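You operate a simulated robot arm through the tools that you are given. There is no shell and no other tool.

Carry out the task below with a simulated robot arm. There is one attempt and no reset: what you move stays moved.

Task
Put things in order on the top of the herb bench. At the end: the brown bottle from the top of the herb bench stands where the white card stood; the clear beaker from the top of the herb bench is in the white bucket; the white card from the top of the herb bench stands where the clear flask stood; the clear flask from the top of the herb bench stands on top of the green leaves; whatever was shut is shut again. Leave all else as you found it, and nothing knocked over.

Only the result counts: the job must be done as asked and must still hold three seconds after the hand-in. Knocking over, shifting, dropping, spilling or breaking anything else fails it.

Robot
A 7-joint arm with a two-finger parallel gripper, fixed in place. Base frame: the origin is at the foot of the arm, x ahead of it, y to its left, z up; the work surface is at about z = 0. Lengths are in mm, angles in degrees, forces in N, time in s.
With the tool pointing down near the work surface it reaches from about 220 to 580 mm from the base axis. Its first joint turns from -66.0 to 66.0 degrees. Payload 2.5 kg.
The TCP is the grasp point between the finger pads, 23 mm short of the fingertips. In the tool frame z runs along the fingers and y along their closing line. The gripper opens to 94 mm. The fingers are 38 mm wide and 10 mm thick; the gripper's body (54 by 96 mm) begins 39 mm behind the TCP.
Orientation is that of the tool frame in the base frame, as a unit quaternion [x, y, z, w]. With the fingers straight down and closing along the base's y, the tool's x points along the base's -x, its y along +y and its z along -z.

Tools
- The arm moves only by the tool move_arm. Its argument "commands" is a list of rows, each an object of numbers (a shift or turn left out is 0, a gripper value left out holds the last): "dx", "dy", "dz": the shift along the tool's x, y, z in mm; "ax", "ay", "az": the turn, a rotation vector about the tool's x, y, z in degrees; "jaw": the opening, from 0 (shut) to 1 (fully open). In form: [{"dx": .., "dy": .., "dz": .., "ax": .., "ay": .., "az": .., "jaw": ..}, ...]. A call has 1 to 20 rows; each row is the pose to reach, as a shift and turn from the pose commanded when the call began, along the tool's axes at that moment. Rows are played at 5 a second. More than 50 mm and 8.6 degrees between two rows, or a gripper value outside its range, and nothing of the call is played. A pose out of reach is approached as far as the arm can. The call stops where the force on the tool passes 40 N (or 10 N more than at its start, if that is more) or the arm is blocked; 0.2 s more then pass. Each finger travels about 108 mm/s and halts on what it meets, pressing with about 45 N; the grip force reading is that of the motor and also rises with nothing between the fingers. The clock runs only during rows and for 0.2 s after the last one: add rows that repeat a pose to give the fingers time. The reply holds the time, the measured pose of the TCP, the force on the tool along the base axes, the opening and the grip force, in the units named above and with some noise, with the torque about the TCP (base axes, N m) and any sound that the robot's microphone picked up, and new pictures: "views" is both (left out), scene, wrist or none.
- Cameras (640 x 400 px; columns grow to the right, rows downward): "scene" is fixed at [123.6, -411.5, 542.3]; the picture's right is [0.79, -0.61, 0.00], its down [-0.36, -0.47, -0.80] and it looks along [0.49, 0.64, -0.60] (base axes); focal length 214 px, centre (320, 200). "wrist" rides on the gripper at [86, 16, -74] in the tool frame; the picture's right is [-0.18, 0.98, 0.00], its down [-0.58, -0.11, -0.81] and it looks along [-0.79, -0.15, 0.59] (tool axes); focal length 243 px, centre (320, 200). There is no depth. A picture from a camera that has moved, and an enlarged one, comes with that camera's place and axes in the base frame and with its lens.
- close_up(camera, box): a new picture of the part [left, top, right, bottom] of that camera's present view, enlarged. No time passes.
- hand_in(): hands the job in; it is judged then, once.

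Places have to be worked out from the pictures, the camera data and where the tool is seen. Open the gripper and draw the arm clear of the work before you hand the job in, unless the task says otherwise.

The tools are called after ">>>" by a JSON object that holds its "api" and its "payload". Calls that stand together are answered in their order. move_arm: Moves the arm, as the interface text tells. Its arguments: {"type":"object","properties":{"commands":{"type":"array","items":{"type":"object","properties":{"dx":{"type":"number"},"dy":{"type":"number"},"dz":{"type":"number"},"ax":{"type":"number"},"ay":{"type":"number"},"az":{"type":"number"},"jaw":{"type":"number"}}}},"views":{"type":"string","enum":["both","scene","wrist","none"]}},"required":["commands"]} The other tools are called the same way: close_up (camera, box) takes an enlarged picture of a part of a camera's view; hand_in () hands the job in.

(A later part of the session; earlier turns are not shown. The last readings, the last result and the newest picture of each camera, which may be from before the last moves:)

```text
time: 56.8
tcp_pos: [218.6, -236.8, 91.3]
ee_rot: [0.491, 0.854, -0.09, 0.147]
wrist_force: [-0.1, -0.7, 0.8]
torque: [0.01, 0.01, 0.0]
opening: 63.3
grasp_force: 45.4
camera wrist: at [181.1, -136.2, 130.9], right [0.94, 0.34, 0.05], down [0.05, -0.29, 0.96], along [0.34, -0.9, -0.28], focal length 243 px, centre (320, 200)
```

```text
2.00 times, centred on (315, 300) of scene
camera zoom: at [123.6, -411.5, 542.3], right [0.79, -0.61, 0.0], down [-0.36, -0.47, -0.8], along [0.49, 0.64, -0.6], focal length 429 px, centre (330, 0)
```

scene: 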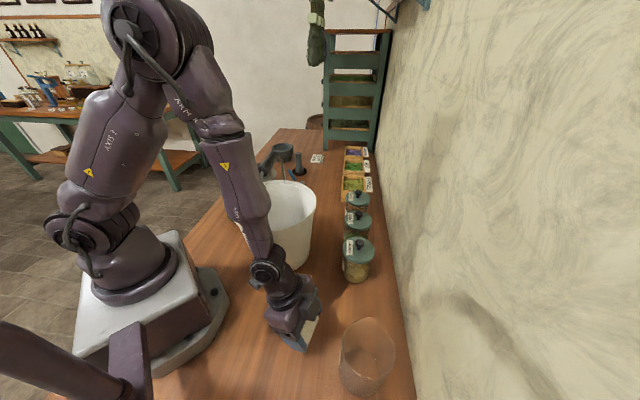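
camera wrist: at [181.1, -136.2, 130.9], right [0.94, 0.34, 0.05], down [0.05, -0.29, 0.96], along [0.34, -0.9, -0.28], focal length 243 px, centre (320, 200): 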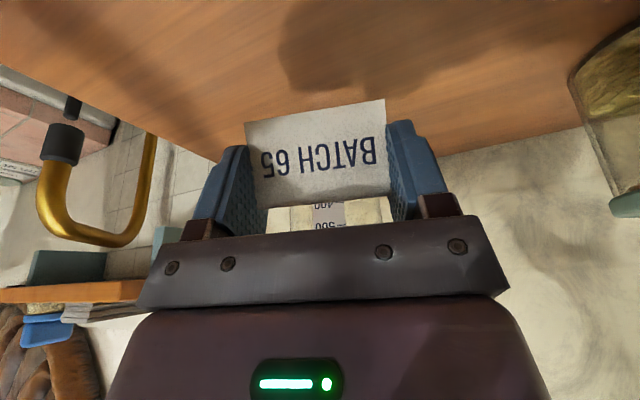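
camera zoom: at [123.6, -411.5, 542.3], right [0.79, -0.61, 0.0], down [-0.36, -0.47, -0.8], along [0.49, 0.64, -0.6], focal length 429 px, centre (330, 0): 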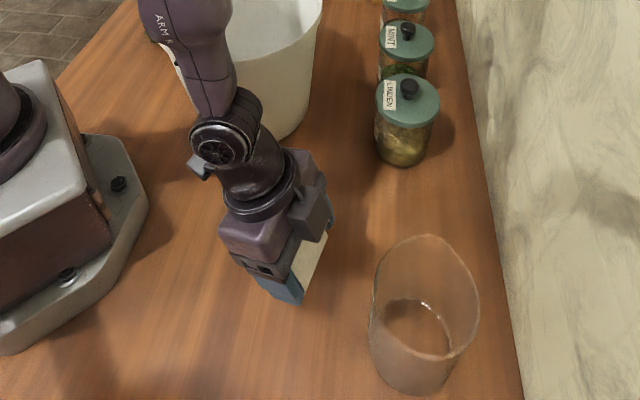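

Position is within 3 mm of the target. I'll correct and lower to just above the bench (card bottom ≈2 mm up).

>>> {"api": "move_arm", "payload": {"commands": [{"dx": 6, "dy": 1, "dz": 14}, {"dx": 12, "dy": 2, "dz": 29}, {"dx": 17.5, "dy": 2.3, "dz": 43}, {"dx": 21.5, "dy": 2.3, "dz": 53.7}, {"dx": 21.5, "dy": 2.3, "dz": 53.7}], "views": "both"}}

>>> {"api": "close_up", "payload": {"camera": "scene", "box": [240, 260, 380, 400]}}

```text
time: 58.0
tcp_pos: [219.6, -234.0, 34.0]
ee_rot: [0.493, 0.853, -0.09, 0.148]
wrist_force: [0.2, 0.3, 0.4]
torque: [0.01, 0.02, -0.01]
opening: 63.1
grasp_force: 45.1
camera wrist: at [181.7, -133.5, 73.4], right [0.94, 0.34, 0.05], down [0.05, -0.29, 0.96], along [0.34, -0.9, -0.28], focal length 243 px, centre (320, 200)
```

scene: 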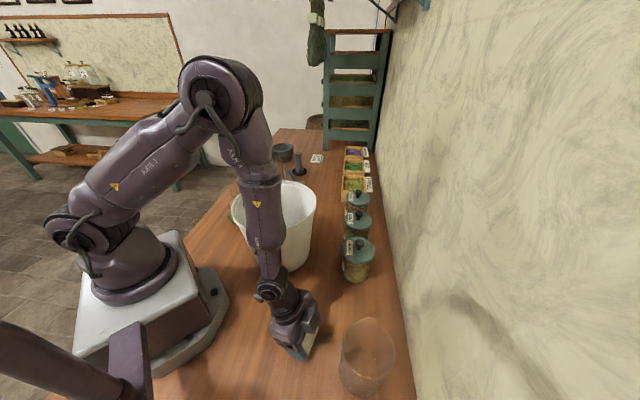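
wrist: 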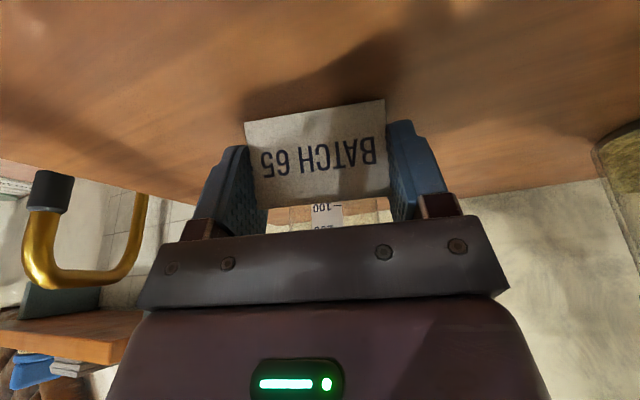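

```text
2.86 times, centred on (310, 330) of scene
camera zoom: at [123.6, -411.5, 542.3], right [0.79, -0.61, 0.0], down [-0.36, -0.47, -0.8], along [0.49, 0.64, -0.6], focal length 613 px, centre (349, -171)
```

zoom: 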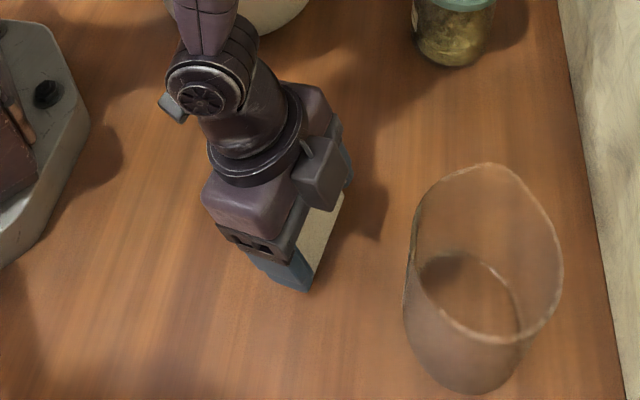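

On target at (220.3,-233.7). I'll lower in ~1 mm steps until light contact.

>>> {"api": "move_arm", "payload": {"commands": [{"dx": 0.5, "dz": 1.4}, {"dx": 0.5, "dz": 1.4}], "views": "none"}}

>>> {"api": "move_arm", "payload": {"commands": [{"dx": 0.3, "dz": 0.8}, {"dx": 0.3, "dz": 0.8}], "views": "none"}}

```text
time: 58.6
tcp_pos: [219.8, -234.7, 32.7]
ee_rot: [0.492, 0.853, -0.091, 0.148]
wrist_force: [0.4, 0.3, -1.0]
torque: [-0.02, 0.03, 0.03]
opening: 63.3
grasp_force: 44.6
```

```text
time: 59.2
tcp_pos: [219.4, -233.2, 30.4]
ee_rot: [0.491, 0.853, -0.09, 0.149]
wrist_force: [-0.2, 0.5, -0.4]
torque: [0.01, -0.01, -0.01]
opening: 63.2
grasp_force: 44.9
```

No contact yet; another small step down.

>>> {"api": "move_arm", "payload": {"commands": [{"dx": 0.3, "dz": 0.8}, {"dx": 0.3, "dz": 0.8}], "views": "none"}}

>>> {"api": "move_arm", "payload": {"commands": [{"dx": 0.2, "dz": 0.6}, {"dx": 0.2, "dz": 0.6}], "views": "wrist"}}

```text
time: 59.8
tcp_pos: [219.0, -234.8, 30.6]
ee_rot: [0.492, 0.853, -0.09, 0.148]
wrist_force: [-1.0, -0.4, 1.9]
torque: [0.01, -0.05, 0.01]
opening: 63.6
grasp_force: 44.7
```

```text
time: 60.4
tcp_pos: [220.8, -234.5, 30.3]
ee_rot: [0.492, 0.853, -0.091, 0.149]
wrist_force: [-0.6, -0.2, 8.6]
torque: [0.18, -0.16, 0.03]
opening: 63.3
grasp_force: 45.1
camera wrist: at [181.2, -133.7, 70.0], right [0.94, 0.34, 0.06], down [0.05, -0.28, 0.96], along [0.34, -0.9, -0.28], focal length 243 px, centre (320, 200)
```

wrist: 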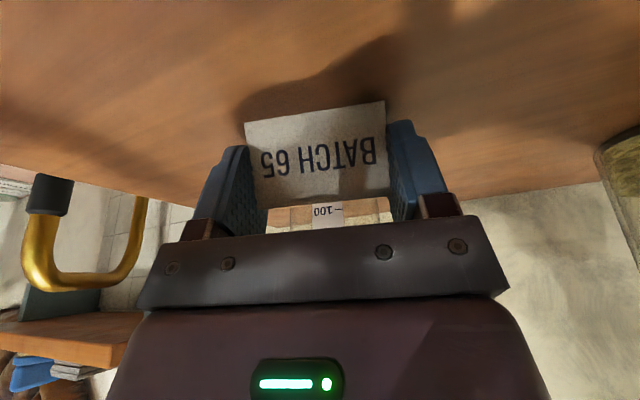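

Contact (8.6 N). I'll ease off 0.4 mm and open the jaws slowly.

>>> {"api": "move_arm", "payload": {"commands": [{"dx": -0.15, "dz": -0.4}, {"dx": -0.15, "dz": -0.4, "jaw": 0.7}, {"dx": -0.15, "dz": -0.4, "jaw": 0.72}, {"dx": -0.15, "dz": -0.4, "jaw": 0.76}, {"dx": -0.15, "dz": -0.4, "jaw": 0.82}, {"dx": -0.15, "dz": -0.4, "jaw": 0.9}, {"dx": -0.15, "dz": -0.4, "jaw": 0.95}, {"dx": -0.15, "dz": -0.4, "jaw": 0.95}], "views": "both"}}

```text
time: 62.2
tcp_pos: [219.2, -232.9, 31.3]
ee_rot: [0.491, 0.854, -0.09, 0.147]
wrist_force: [0.1, -0.8, 0.3]
torque: [-0.01, 0.03, 0.02]
opening: 89.0
grasp_force: 0.1
camera wrist: at [181.3, -133.4, 70.3], right [0.94, 0.34, 0.05], down [0.05, -0.29, 0.96], along [0.34, -0.9, -0.28], focal length 243 px, centre (320, 200)
```

scene: 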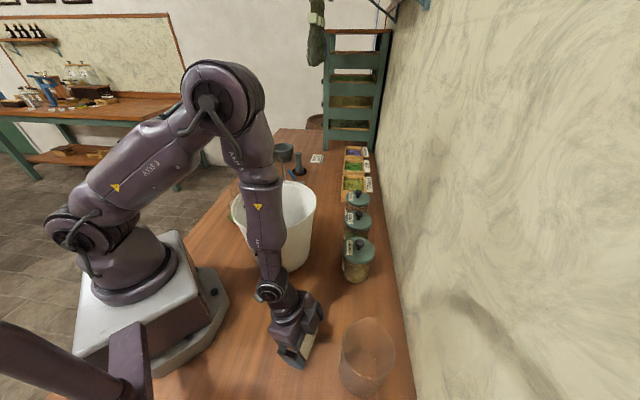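
wrist: 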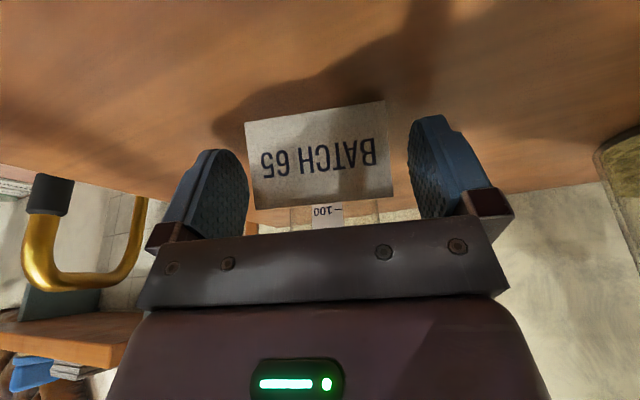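

The card stands free. I'll withdraw straight up.

>>> {"api": "move_arm", "payload": {"commands": [{"dx": -5, "dz": -14, "jaw": 1}, {"dx": -12, "dz": -33, "jaw": 1}, {"dx": -22, "dz": -61, "jaw": 1}, {"dx": -34, "dz": -94, "jaw": 1}, {"dx": -46, "dz": -127, "jaw": 1}, {"dx": -58, "dz": -160, "jaw": 1}, {"dx": -70, "dz": -193, "jaw": 1}, {"dx": -82, "dz": -226, "jaw": 1}, {"dx": -94, "dz": -259, "jaw": 1}, {"dx": -106, "dz": -292, "jaw": 1}, {"dx": -118, "dz": -325, "jaw": 1}, {"dx": -136, "dz": -373, "jaw": 1}, {"dx": -136, "dz": -373, "jaw": 1}], "views": "both"}}

>>> {"api": "close_up", "payload": {"camera": "scene", "box": [260, 290, 400, 400]}}

```text
refused: row 12 steps farther than a row can; nothing moved
```

```text
3.64 times, centred on (330, 345) of scene
camera zoom: at [123.6, -411.5, 542.3], right [0.79, -0.61, 0.0], down [-0.36, -0.47, -0.8], along [0.49, 0.64, -0.6], focal length 780 px, centre (284, -327)
```

zoom: 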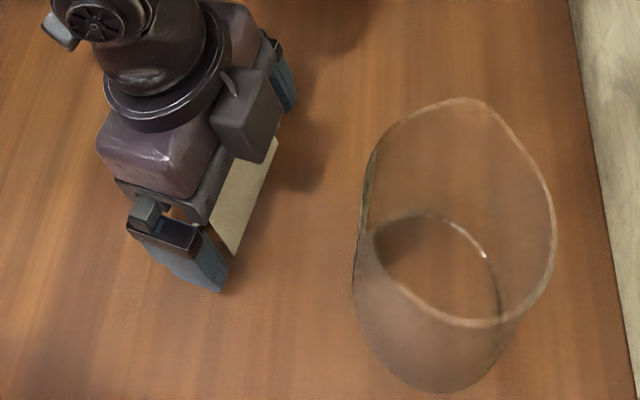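

The last row's step was too long, so nothing moved. I'll repeat the withdrawal with a shorter final step.

>>> {"api": "move_arm", "payload": {"commands": [{"dx": -5, "dz": -14, "jaw": 1}, {"dx": -12, "dz": -33, "jaw": 1}, {"dx": -22, "dz": -61, "jaw": 1}, {"dx": -34, "dz": -94, "jaw": 1}, {"dx": -46, "dz": -127, "jaw": 1}, {"dx": -58, "dz": -160, "jaw": 1}, {"dx": -70, "dz": -193, "jaw": 1}, {"dx": -82, "dz": -226, "jaw": 1}, {"dx": -94, "dz": -259, "jaw": 1}, {"dx": -106, "dz": -292, "jaw": 1}, {"dx": -118, "dz": -325, "jaw": 1}, {"dx": -130, "dz": -358, "jaw": 1}, {"dx": -130, "dz": -358, "jaw": 1}], "views": "both"}}

>>> {"api": "close_up", "payload": {"camera": "scene", "box": [260, 290, 400, 400]}}

```text
time: 65.0
tcp_pos: [223.1, -230.9, 410.8]
ee_rot: [0.492, 0.854, -0.09, 0.147]
wrist_force: [0.5, -0.4, -1.0]
torque: [0.02, -0.04, 0.02]
opening: 94.1
grasp_force: 0.0
camera wrist: at [184.3, -130.1, 452.3], right [0.94, 0.34, 0.05], down [0.05, -0.29, 0.96], along [0.34, -0.9, -0.28], focal length 243 px, centre (320, 200)
```

scene: 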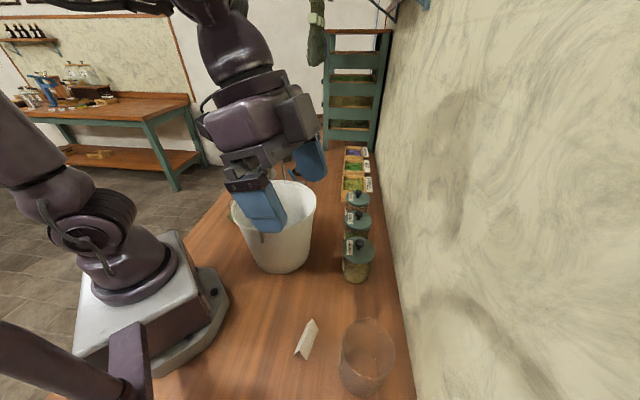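
wrist: 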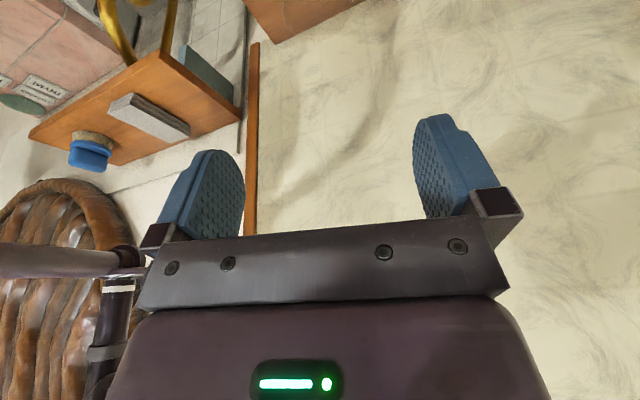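

```text
3.64 times, centred on (330, 345) of scene
camera zoom: at [123.6, -411.5, 542.3], right [0.79, -0.61, 0.0], down [-0.36, -0.47, -0.8], along [0.49, 0.64, -0.6], focal length 780 px, centre (284, -327)
```

zoom: 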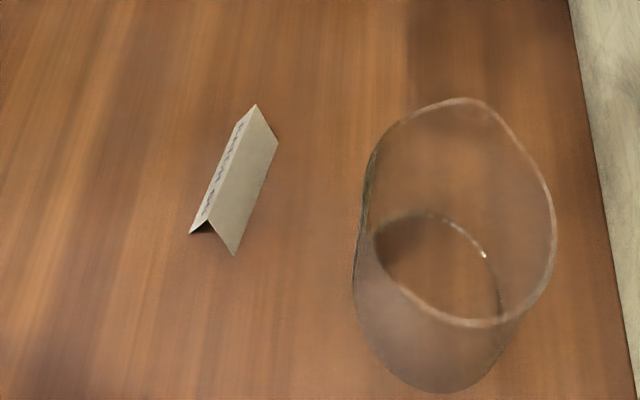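

The card stands close to the flask's old spot. Next is the bottle at about (402,205): I'll travel high over the bucket to above it, turning the heading to 0° and keeping the lean.

>>> {"api": "move_arm", "payload": {"commands": [{"dx": 22, "dy": 31, "dz": -10.1, "ax": -1.71, "az": -4.7}, {"dx": 43.9, "dy": 62, "dz": -20.1, "ax": -3.42, "az": -9.4}, {"dx": 65.9, "dy": 93, "dz": -30.2, "ax": -5.13, "az": -14.1}, {"dx": 87.9, "dy": 124, "dz": -40.3, "ax": -6.83, "az": -18.8}, {"dx": 109.8, "dy": 155, "dz": -50.3, "ax": -8.54, "az": -23.5}, {"dx": 131.8, "dy": 186, "dz": -60.4, "ax": -10.25, "az": -28.2}, {"dx": 153.8, "dy": 217, "dz": -70.5, "ax": -11.96, "az": -32.9}, {"dx": 175.7, "dy": 248, "dz": -80.5, "ax": -13.67, "az": -37.6}, {"dx": 197.7, "dy": 279, "dz": -90.6, "ax": -15.38, "az": -42.3}, {"dx": 219.7, "dy": 310, "dz": -100.7, "ax": -17.08, "az": -47}, {"dx": 241.6, "dy": 341, "dz": -110.7, "ax": -18.79, "az": -51.7}, {"dx": 263.6, "dy": 371.9, "dz": -120.8, "ax": -20.5, "az": -56.4}, {"dx": 263.6, "dy": 371.9, "dz": -120.8, "ax": -20.5, "az": -56.4}], "views": "both"}}

```text
time: 67.8
tcp_pos: [401.7, 203.8, 432.1]
ee_rot: [-0.001, 0.985, -0.002, 0.17]
wrist_force: [0.4, 0.0, -0.2]
torque: [0.0, 0.0, -0.03]
opening: 94.1
grasp_force: 0.1
camera wrist: at [296.5, 220.0, 471.5], right [0.17, 0.98, 0.06], down [0.28, -0.1, 0.95], along [0.94, -0.15, -0.29], focal length 243 px, centre (320, 200)
```

scene: 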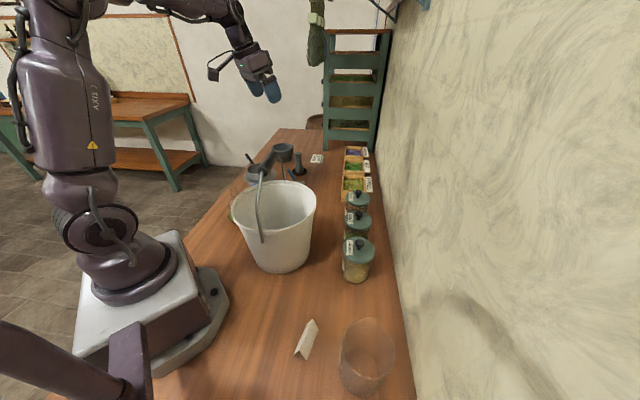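
wrist: 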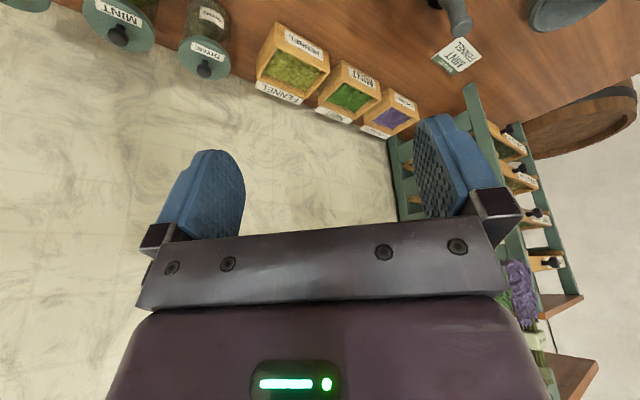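

I'm above the bottle with heading 0° and a 20° lean. I'll reduce the lean to 10° and descend to z≈180 for a look.

>>> {"api": "move_arm", "payload": {"commands": [{"dx": 12, "dy": 0.2, "dz": 33.7, "ay": 3}, {"dx": 24, "dy": 0.4, "dz": 67.3, "ay": 6}, {"dx": 36, "dy": 0.6, "dz": 101, "ay": 9.6}, {"dx": 48, "dy": 0.8, "dz": 134.7, "ay": 9.6}, {"dx": 60.1, "dy": 1, "dz": 168.4, "ay": 9.6}, {"dx": 72.2, "dy": 1, "dz": 202, "ay": 9.6}, {"dx": 84.2, "dy": 1, "dz": 235.7, "ay": 9.6}, {"dx": 84.2, "dy": 1, "dz": 235.7, "ay": 9.6}], "views": "both"}}

>>> {"api": "close_up", "payload": {"camera": "wrist", "box": [220, 0, 440, 140]}}

```text
time: 69.6
tcp_pos: [398.5, 204.2, 181.0]
ee_rot: [0.0, 0.996, -0.001, 0.087]
wrist_force: [-0.4, -0.2, -0.5]
torque: [-0.01, 0.01, -0.01]
opening: 94.2
grasp_force: 0.0
camera wrist: at [301.0, 220.0, 239.1], right [0.18, 0.98, 0.03], down [0.43, -0.11, 0.9], along [0.88, -0.15, -0.44], focal length 243 px, centre (320, 200)
```

scene: 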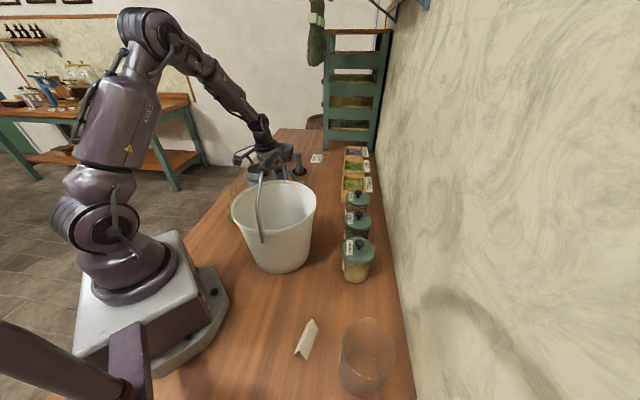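
wrist: 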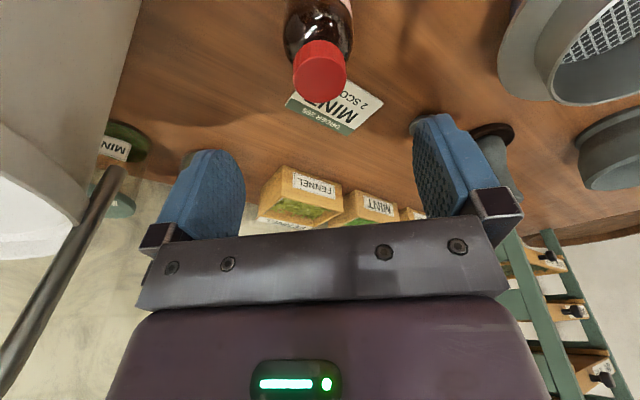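

```text
2.86 times, centred on (330, 70) of wrist
camera zoom: at [301.0, 220.0, 239.1], right [0.18, 0.98, 0.03], down [0.43, -0.11, 0.9], along [0.88, -0.15, -0.44], focal length 693 px, centre (291, 571)
```

zoom: 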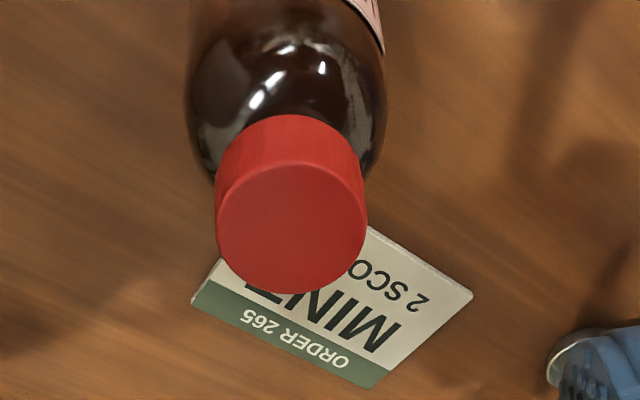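

The bottle's axis is at about (402.5,205.5) with its cap top around z≈102. I'll correct and descend to TCP z≈75, with the pads on the body and the hand still clear of the cap.

>>> {"api": "move_arm", "payload": {"commands": [{"dx": 0, "dy": 1.5, "dz": 20}, {"dx": 5, "dy": 1.5, "dz": 50}, {"dx": 10, "dy": 1.5, "dz": 80}, {"dx": 13, "dy": 1.5, "dz": 98}, {"dx": 14.3, "dy": 1.5, "dz": 105}, {"dx": 14.3, "dy": 1.5, "dz": 105}], "views": "both"}}

>>> {"api": "close_up", "payload": {"camera": "wrist", "box": [180, 60, 460, 250]}}

```text
time: 71.0
tcp_pos: [402.6, 204.7, 75.9]
ee_rot: [0.0, 0.996, -0.001, 0.086]
wrist_force: [-0.5, 0.9, 0.6]
torque: [0.01, -0.03, 0.0]
opening: 94.2
grasp_force: 0.1
camera wrist: at [305.9, 220.9, 133.6], right [0.18, 0.98, 0.03], down [0.43, -0.11, 0.9], along [0.88, -0.15, -0.45], focal length 243 px, centre (320, 200)
```

scene: 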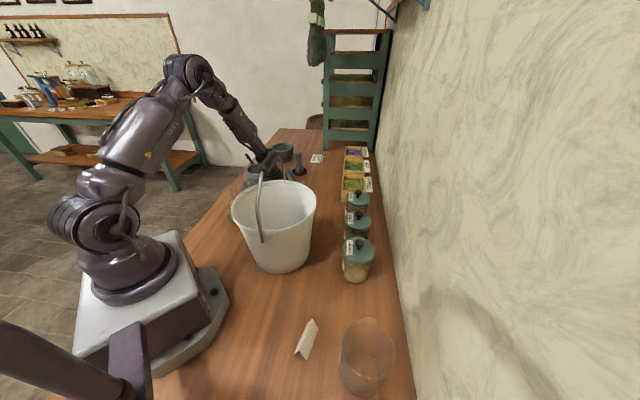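
wrist: 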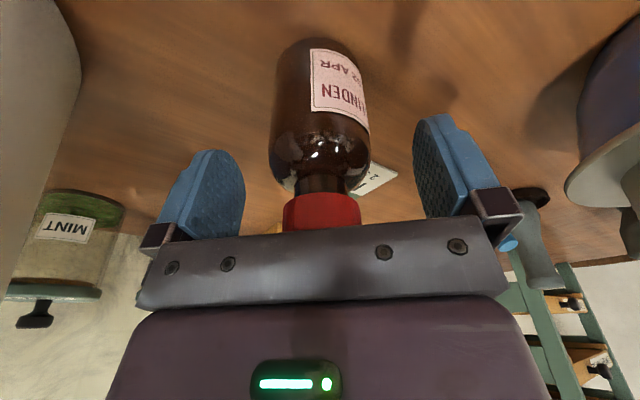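

```text
2.11 times, centred on (320, 155) of wrist
camera zoom: at [305.9, 220.9, 133.6], right [0.18, 0.98, 0.03], down [0.43, -0.11, 0.9], along [0.88, -0.15, -0.45], focal length 511 px, centre (320, 295)
```

zoom: 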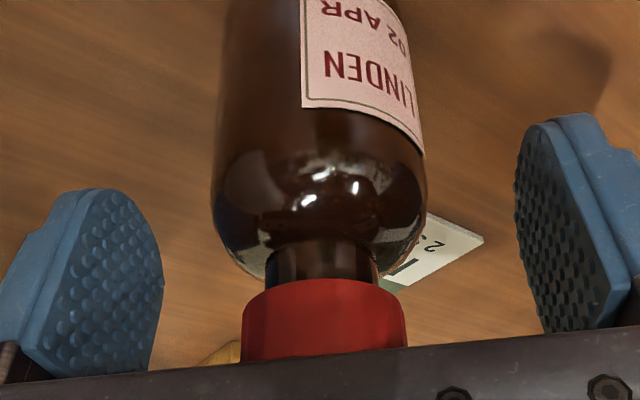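

The pads will land on the bottle's cylindrical body below the shoulder, and it is well centred. I'll close the jaws.

>>> {"api": "move_arm", "payload": {"commands": [{"jaw": 0.8}, {"jaw": 0.65}, {"jaw": 0.5}, {"jaw": 0.4}, {"jaw": 0.3}, {"jaw": 0.3}, {"jaw": 0.3}], "views": "wrist"}}

```text
time: 72.6
tcp_pos: [402.6, 205.4, 74.7]
ee_rot: [0.0, 0.996, -0.003, 0.086]
wrist_force: [-0.6, 0.8, 1.0]
torque: [0.11, 0.01, 0.0]
opening: 49.6
grasp_force: 44.7
camera wrist: at [306.0, 221.0, 133.9], right [0.18, 0.98, 0.03], down [0.43, -0.11, 0.9], along [0.88, -0.15, -0.45], focal length 243 px, centre (320, 200)
```

wrist: 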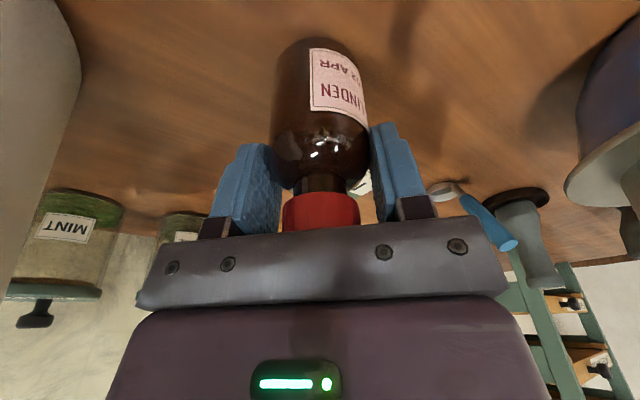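

Gripped at 49.6 mm. I'll lift straight up by 150 mm.

>>> {"api": "move_arm", "payload": {"commands": [{"dx": -0.9, "dz": -4.9}, {"dx": -2.6, "dz": -14.8}, {"dx": -6.9, "dz": -39.4}, {"dx": -13, "dz": -73.8}, {"dx": -19.1, "dz": -108}, {"dx": -26, "dz": -147.6}, {"dx": -26, "dz": -147.6}], "views": "both"}}

```text
time: 74.2
tcp_pos: [403.3, 205.8, 225.0]
ee_rot: [0.0, 0.996, -0.001, 0.086]
wrist_force: [-0.7, 0.5, -1.8]
torque: [0.03, 0.03, 0.05]
opening: 49.6
grasp_force: 44.4
camera wrist: at [306.3, 221.3, 283.2], right [0.18, 0.98, 0.03], down [0.43, -0.11, 0.89], along [0.88, -0.15, -0.45], focal length 243 px, centre (320, 200)
```

scene: 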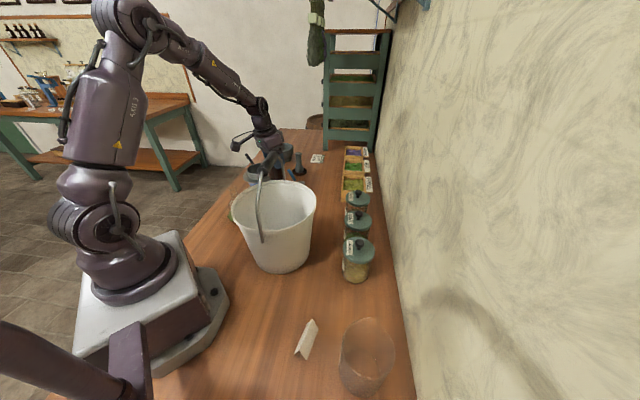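
wrist: 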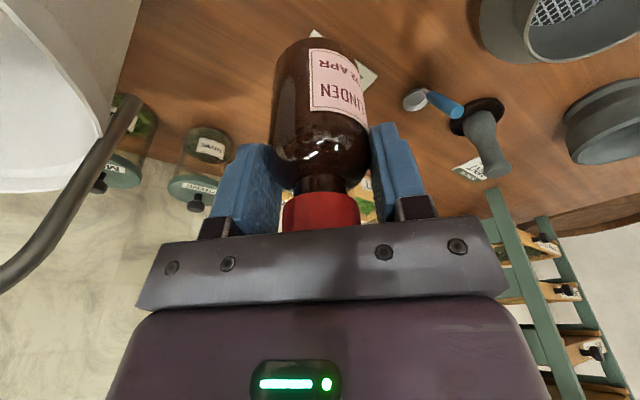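

The bottle is lifted. I'll carry it over to above the card's old spot, turning the heading to −33°.

>>> {"api": "move_arm", "payload": {"commands": [{"dx": -24.8, "dy": -16.4, "dz": 7.8, "ax": 0.95, "az": 5.4}, {"dx": -49.6, "dy": -32.8, "dz": 15.6, "ax": 1.9, "az": 10.8}, {"dx": -74.4, "dy": -49.2, "dz": 23.4, "ax": 2.85, "az": 16.3}, {"dx": -99.2, "dy": -65.5, "dz": 31.2, "ax": 3.8, "az": 21.7}, {"dx": -124, "dy": -81.9, "dz": 39, "ax": 4.75, "az": 27.1}, {"dx": -148.8, "dy": -98.3, "dz": 46.8, "ax": 5.7, "az": 32.5}, {"dx": -148.8, "dy": -98.3, "dz": 46.8, "ax": 5.7, "az": 32.5}], "views": "both"}}

```text
time: 75.8
tcp_pos: [556.0, 107.1, 204.6]
ee_rot: [0.284, 0.955, -0.027, 0.084]
wrist_force: [0.1, 0.0, -1.5]
torque: [-0.02, 0.01, -0.02]
opening: 49.7
grasp_force: 44.8
camera wrist: at [484.2, 173.8, 262.9], right [0.69, 0.72, 0.03], down [0.3, -0.32, 0.9], along [0.66, -0.61, -0.44], focal length 243 px, centre (320, 200)
```

scene: 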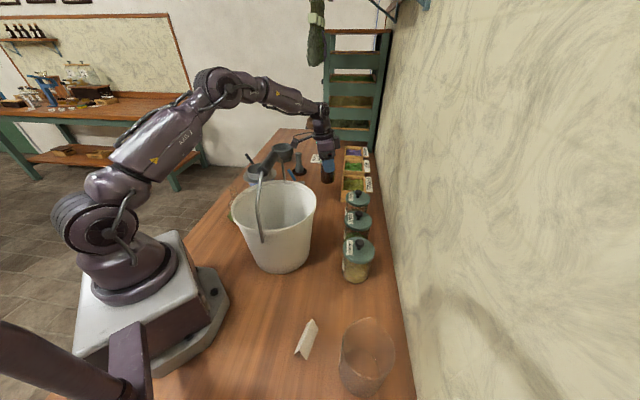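
wrist: 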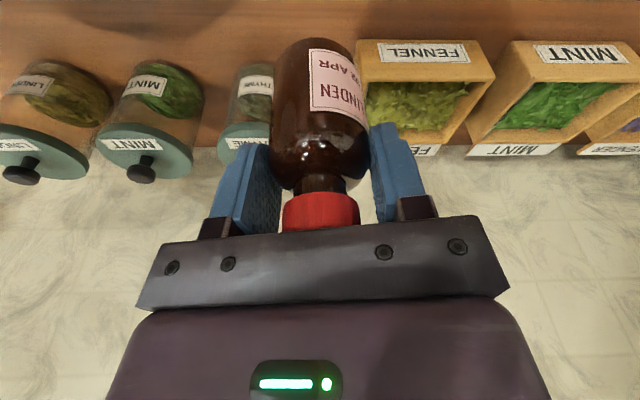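

Aligned over the spot (target ≈(559.5,106.5)). I'll lower the bottle to about 2 mm above the bench.

>>> {"api": "move_arm", "payload": {"commands": [{"dx": 4, "dy": 0.5, "dz": 28}, {"dx": 9, "dy": 1.1, "dz": 58}, {"dx": 14, "dy": 1.1, "dz": 88}, {"dx": 18, "dy": 1.1, "dz": 112}, {"dx": 20.1, "dy": 1.1, "dz": 125}, {"dx": 20.1, "dy": 1.1, "dz": 125}], "views": "both"}}

>>> {"api": "close_up", "payload": {"camera": "scene", "box": [180, 100, 400, 240]}}

```text
time: 77.2
tcp_pos: [559.6, 107.1, 79.7]
ee_rot: [0.283, 0.955, -0.027, 0.084]
wrist_force: [-0.2, 0.0, -2.1]
torque: [0.0, 0.01, -0.03]
opening: 49.6
grasp_force: 44.7
camera wrist: at [487.9, 174.3, 137.9], right [0.69, 0.73, 0.03], down [0.3, -0.32, 0.9], along [0.66, -0.61, -0.44], focal length 243 px, centre (320, 200)
```

scene: 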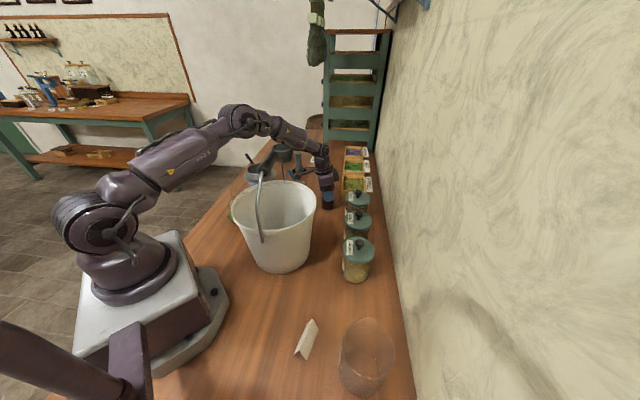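
wrist: 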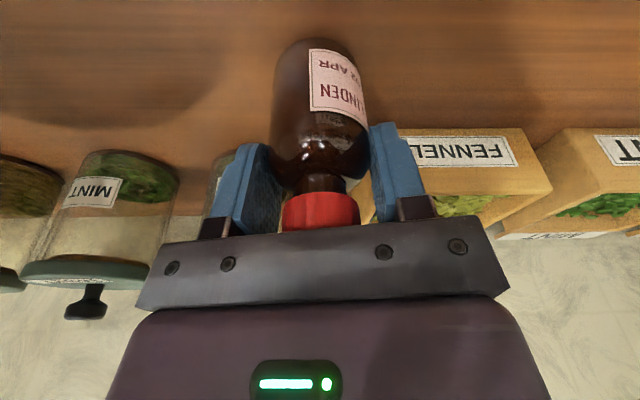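

```text
2.86 times, centred on (290, 170) of scene
camera zoom: at [123.6, -411.5, 542.3], right [0.79, -0.61, 0.0], down [-0.36, -0.47, -0.8], along [0.49, 0.64, -0.6], focal length 613 px, centre (406, 286)
```

zoom: 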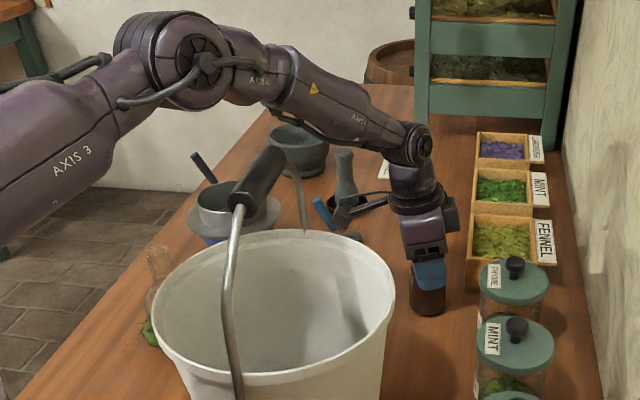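

At (560,107.5), about 4 mm above the bench. I'll lower in small steps to contact.

>>> {"api": "move_arm", "payload": {"commands": [{"dx": 0.3, "dz": 1.5}, {"dx": 0.5, "dz": 2.7}, {"dx": 0.5, "dz": 2.7}], "views": "none"}}

>>> {"api": "move_arm", "payload": {"commands": [{"dx": 0.15, "dz": 0.8}, {"dx": 0.15, "dz": 0.8}], "views": "none"}}

```text
time: 78.0
tcp_pos: [560.1, 106.6, 77.2]
ee_rot: [0.282, 0.955, -0.026, 0.084]
wrist_force: [-0.1, 0.9, -1.9]
torque: [0.02, -0.01, 0.04]
opening: 49.8
grasp_force: 45.1
```

```text
time: 78.6
tcp_pos: [561.5, 107.1, 75.0]
ee_rot: [0.282, 0.955, -0.026, 0.084]
wrist_force: [-0.3, -0.9, -1.4]
torque: [-0.05, 0.01, 0.01]
opening: 49.3
grasp_force: 45.4
```

No contact yet; continuing in 0.7 mm steps.

>>> {"api": "move_arm", "payload": {"commands": [{"dx": 0.1, "dz": 0.7}, {"dx": 0.1, "dz": 0.7}], "views": "none"}}

>>> {"api": "move_arm", "payload": {"commands": [{"dx": 0.1, "dz": 0.7}, {"dx": 0.1, "dz": 0.7}], "views": "none"}}

```text
time: 79.2
tcp_pos: [561.0, 105.9, 75.7]
ee_rot: [0.283, 0.955, -0.027, 0.084]
wrist_force: [-2.2, -1.3, 5.3]
torque: [0.0, 0.2, 0.08]
opening: 49.5
grasp_force: 45.0
```

```text
time: 79.8
tcp_pos: [561.2, 106.2, 75.3]
ee_rot: [0.282, 0.955, -0.026, 0.085]
wrist_force: [-5.8, 1.0, 18.6]
torque: [0.28, 0.61, 0.05]
opening: 49.5
grasp_force: 45.1
```

Contact (18.6 N). I'll ease off 1 mm and then open the jaws slowly.

>>> {"api": "move_arm", "payload": {"commands": [{"dx": -0.15, "dz": -0.9}, {"dx": -0.15, "dz": -0.9}, {"dx": -0.15, "dz": -0.9, "jaw": 0.54}, {"dx": -0.15, "dz": -0.9, "jaw": 0.57}, {"dx": -0.15, "dz": -0.9, "jaw": 0.62}, {"dx": -0.15, "dz": -0.9, "jaw": 0.7}, {"dx": -0.15, "dz": -0.9, "jaw": 0.8}, {"dx": -0.15, "dz": -0.9, "jaw": 0.9}, {"dx": -0.15, "dz": -0.9, "jaw": 0.9}], "views": "both"}}

```text
time: 81.8
tcp_pos: [560.5, 106.2, 74.8]
ee_rot: [0.283, 0.955, -0.027, 0.083]
wrist_force: [0.6, 0.1, 0.5]
torque: [0.02, 0.03, 0.04]
opening: 84.4
grasp_force: 0.0
camera wrist: at [488.2, 173.1, 133.3], right [0.69, 0.73, 0.03], down [0.3, -0.32, 0.9], along [0.66, -0.61, -0.44], focal length 243 px, centre (320, 200)
```

scene: 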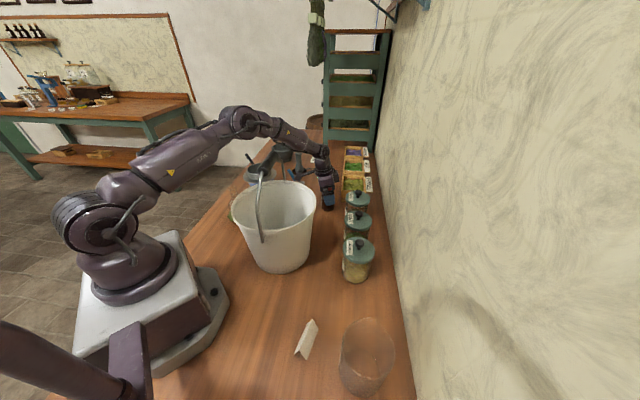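
wrist: 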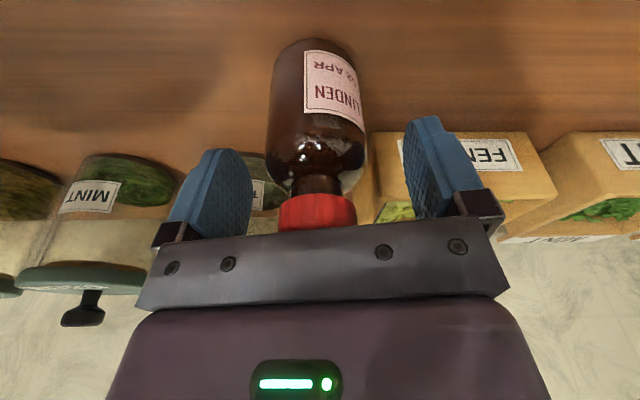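

The bottle stands free. I'll withdraw straight up by 150 mm and check.

>>> {"api": "move_arm", "payload": {"commands": [{"dx": -2.6, "dz": -14.8, "jaw": 0.95}, {"dx": -7, "dz": -39.4, "jaw": 0.95}, {"dx": -13.2, "dz": -73.9, "jaw": 0.95}, {"dx": -19.4, "dz": -108.4, "jaw": 0.95}, {"dx": -26.4, "dz": -147.8, "jaw": 0.95}, {"dx": -26.4, "dz": -147.8, "jaw": 0.95}], "views": "both"}}

>>> {"api": "close_up", "payload": {"camera": "scene", "box": [220, 120, 400, 232]}}

```text
time: 83.2
tcp_pos: [560.7, 105.2, 225.9]
ee_rot: [0.283, 0.955, -0.026, 0.084]
wrist_force: [-0.8, -0.1, -0.1]
torque: [-0.01, 0.0, -0.01]
opening: 89.3
grasp_force: 0.0
camera wrist: at [488.3, 172.7, 284.1], right [0.69, 0.73, 0.03], down [0.3, -0.32, 0.9], along [0.66, -0.61, -0.44], focal length 243 px, centre (320, 200)
```

scene: 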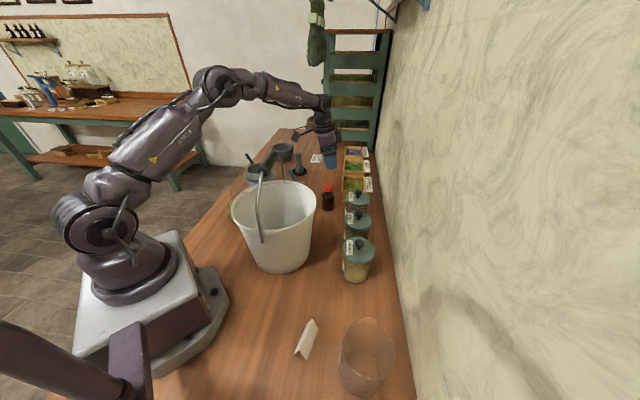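
wrist: 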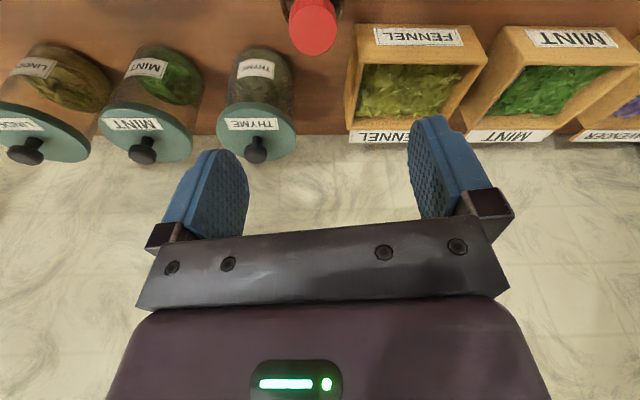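

```text
3.56 times, centred on (310, 176) of scene
camera zoom: at [123.6, -411.5, 542.3], right [0.79, -0.61, 0.0], down [-0.36, -0.47, -0.8], along [0.49, 0.64, -0.6], focal length 763 px, centre (356, 285)
```

zoom: 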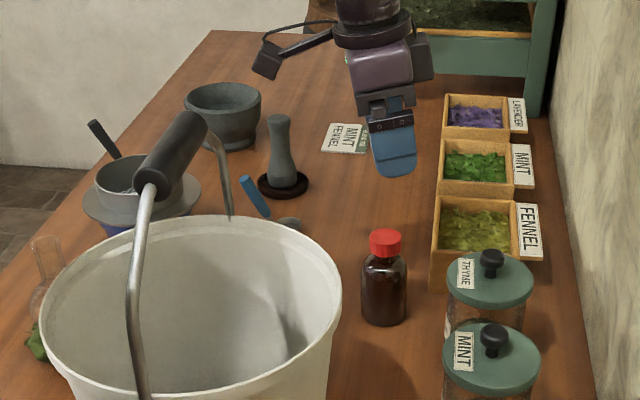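

The bottle stands at the card's old spot (base ≈(561,106)). Now the beaker: I'll retract high again and change the lean so the camera looks more steeply down for measuring the beaker.

>>> {"api": "move_arm", "payload": {"commands": [{"dx": 7.5, "dy": -18, "dz": -28.4, "jaw": 0.5}, {"dx": 15, "dy": -36, "dz": -56.9, "ay": 3, "jaw": 0.5}, {"dx": 22.4, "dy": -54, "dz": -85.3, "ay": 7, "jaw": 0.5}, {"dx": 29.9, "dy": -72, "dz": -113.7, "ay": 11, "jaw": 0.5}, {"dx": 37.4, "dy": -90, "dz": -142, "ay": 15, "jaw": 0.5}, {"dx": 44.9, "dy": -108, "dz": -170.6, "ay": 19, "jaw": 0.5}, {"dx": 52.3, "dy": -126, "dz": -199, "ay": 22, "jaw": 0.5}, {"dx": 59.8, "dy": -144, "dz": -227.5, "ay": 22, "jaw": 0.5}, {"dx": 59.8, "dy": -144, "dz": -227.5, "ay": 22, "jaw": 0.5}], "views": "both"}}

```text
time: 85.2
tcp_pos: [398.6, 39.6, 440.8]
ee_rot: [0.282, 0.954, 0.028, -0.101]
wrist_force: [-0.3, -0.1, -0.1]
torque: [0.01, 0.04, 0.01]
opening: 47.0
grasp_force: 0.0
camera wrist: at [351.2, 90.7, 530.7], right [0.69, 0.73, -0.04], down [0.56, -0.49, 0.67], along [0.47, -0.48, -0.74], focal length 243 px, centre (320, 200)
```

scene: 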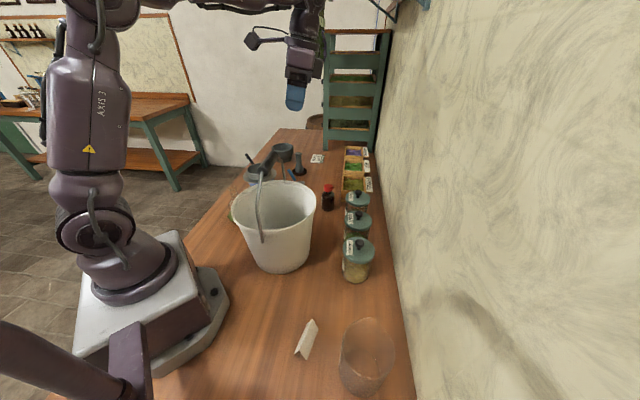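
wrist: 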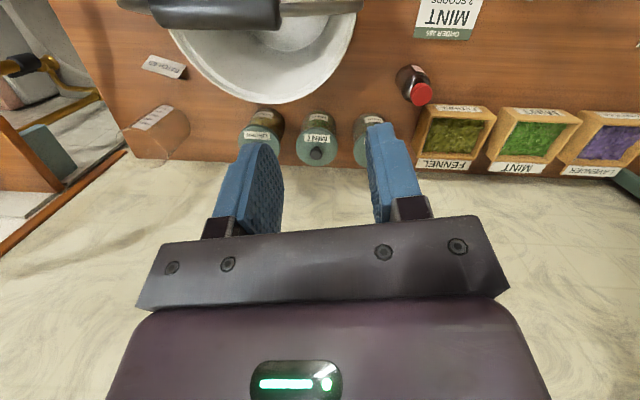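

From here the beaker and bucket are both visible. I'll zoom in to refine the beaker's rim and the bucket's geometry.

>>> {"api": "close_up", "payload": {"camera": "wrist", "box": [100, 40, 220, 180]}}

>>> {"api": "close_up", "payload": {"camera": "wrist", "box": [100, 0, 380, 120]}}

>>> {"api": "close_up", "payload": {"camera": "scene", "box": [320, 300, 410, 400]}}

>>> {"api": "close_up", "payload": {"camera": "scene", "box": [220, 140, 330, 280]}}

```text
2.86 times, centred on (160, 110) of wrist
camera zoom: at [351.2, 90.7, 530.7], right [0.69, 0.73, -0.04], down [0.56, -0.49, 0.67], along [0.47, -0.48, -0.74], focal length 693 px, centre (777, 457)
```

zoom: 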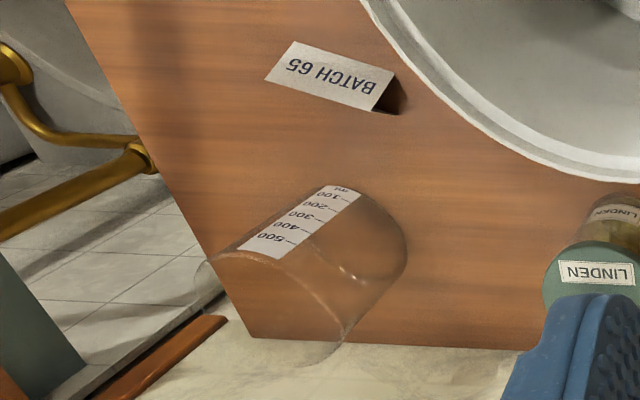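

```text
2.29 times, centred on (240, 60) of wrist
camera zoom: at [351.2, 90.7, 530.7], right [0.69, 0.73, -0.04], down [0.56, -0.49, 0.67], along [0.47, -0.48, -0.74], focal length 555 px, centre (503, 520)
```

zoom: 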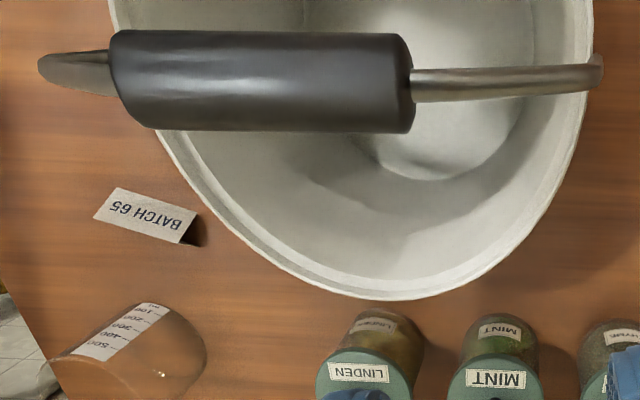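

```text
4.00 times, centred on (365, 350) of scene
camera zoom: at [123.6, -411.5, 542.3], right [0.79, -0.61, 0.0], down [-0.36, -0.47, -0.8], along [0.49, 0.64, -0.6], focal length 858 px, centre (140, -400)
```

zoom: 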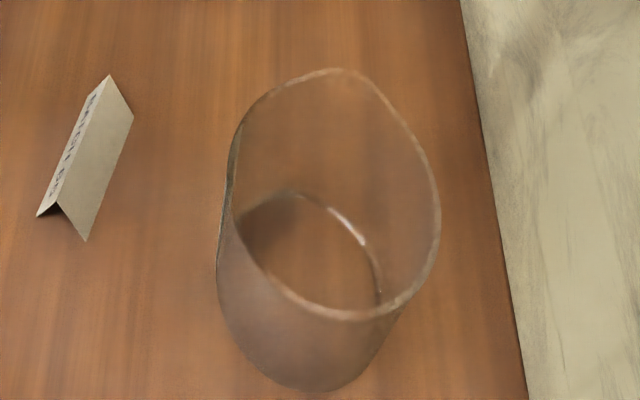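

```text
2.86 times, centred on (275, 210) of scene
camera zoom: at [123.6, -411.5, 542.3], right [0.79, -0.61, 0.0], down [-0.36, -0.47, -0.8], along [0.49, 0.64, -0.6], focal length 613 px, centre (449, 171)
```

zoom: 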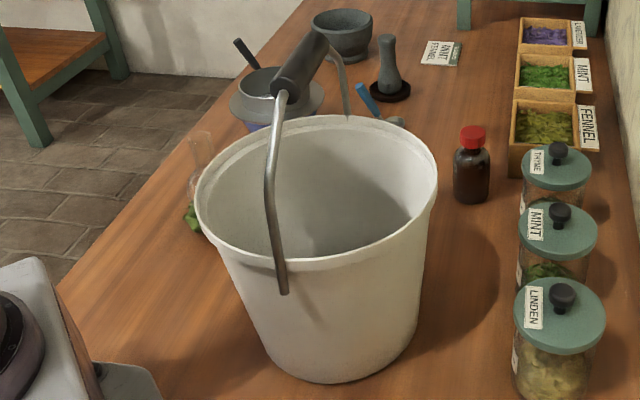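

The beaker measures centre ≈(277,-347), body radius ≈42, rim at z≈125, with its spout toward about 26° azimuth. I'll hold it by its wall (one finger inside), at the side at 90° azimuth, so I go to a pre-grasp pose above that wall with heading 0°.

>>> {"api": "move_arm", "payload": {"commands": [{"dx": -8.9, "dy": -31.2, "dz": 8.5, "ax": 0.63, "az": -2.95}, {"dx": -17.7, "dy": -62.5, "dz": 16.9, "ax": 1.26, "az": -5.9}, {"dx": -26.6, "dy": -93.7, "dz": 25.4, "ax": 1.89, "az": -8.86}, {"dx": -35.5, "dy": -124.9, "dz": 33.9, "ax": 2.52, "az": -11.8}, {"dx": -44.3, "dy": -156.1, "dz": 42.3, "ax": 3.15, "az": -14.8}, {"dx": -53.2, "dy": -187.4, "dz": 50.8, "ax": 3.77, "az": -17.7}, {"dx": -62, "dy": -218.6, "dz": 59.2, "ax": 4.4, "az": -20.7}, {"dx": -70.9, "dy": -249.8, "dz": 67.7, "ax": 5.03, "az": -23.6}, {"dx": -79.8, "dy": -281, "dz": 76.2, "ax": 5.66, "az": -26.6}, {"dx": -88.6, "dy": -312.3, "dz": 84.6, "ax": 6.29, "az": -29.5}, {"dx": -97.5, "dy": -343.5, "dz": 93.1, "ax": 6.92, "az": -32.5}, {"dx": -97.5, "dy": -343.5, "dz": 93.1, "ax": 6.92, "az": -32.5}], "views": "both"}}

>>> {"api": "close_up", "payload": {"camera": "wrist", "box": [120, 0, 320, 140]}}

```text
time: 87.8
tcp_pos: [277.4, -289.4, 327.2]
ee_rot: [-0.002, 0.994, -0.002, -0.105]
wrist_force: [0.5, -0.5, 0.4]
torque: [-0.02, -0.03, -0.02]
opening: 46.8
grasp_force: 0.0
camera wrist: at [208.3, -273.7, 417.9], right [0.18, 0.98, -0.04], down [0.74, -0.1, 0.67], along [0.65, -0.15, -0.74], focal length 243 px, centre (320, 200)
```

scene: 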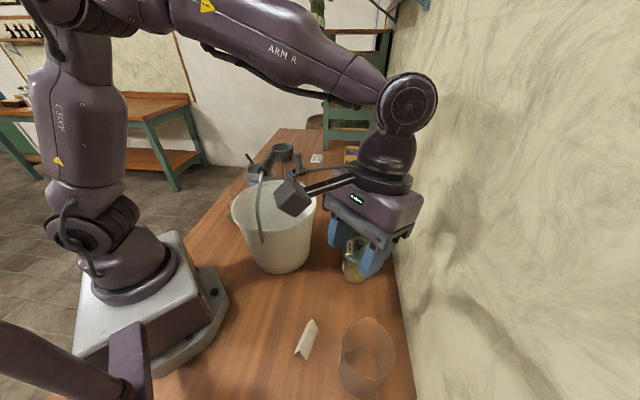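
wrist: 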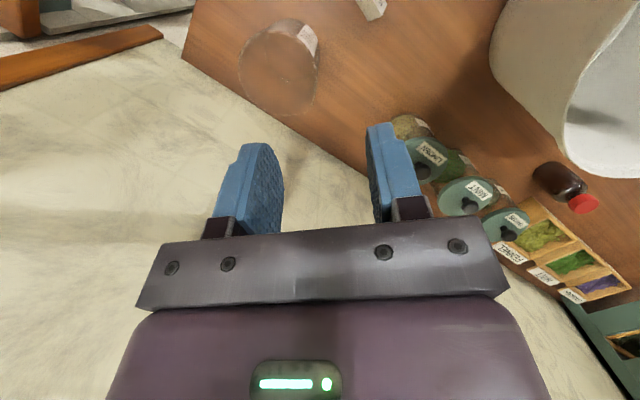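

```text
2.86 times, centred on (220, 70) of wrist
camera zoom: at [208.3, -273.7, 417.9], right [0.18, 0.98, -0.04], down [0.74, -0.1, 0.67], along [0.65, -0.15, -0.74], focal length 693 px, centre (606, 571)
```

zoom: 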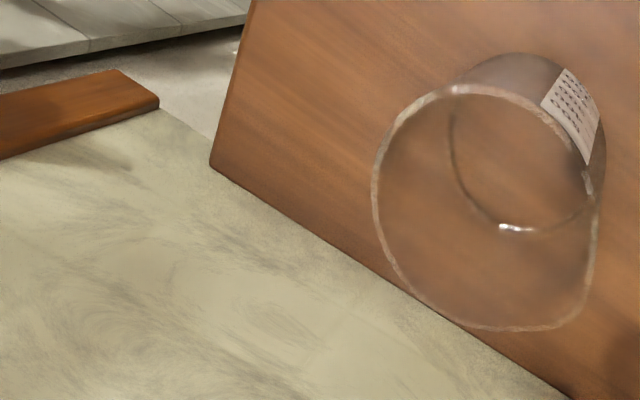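

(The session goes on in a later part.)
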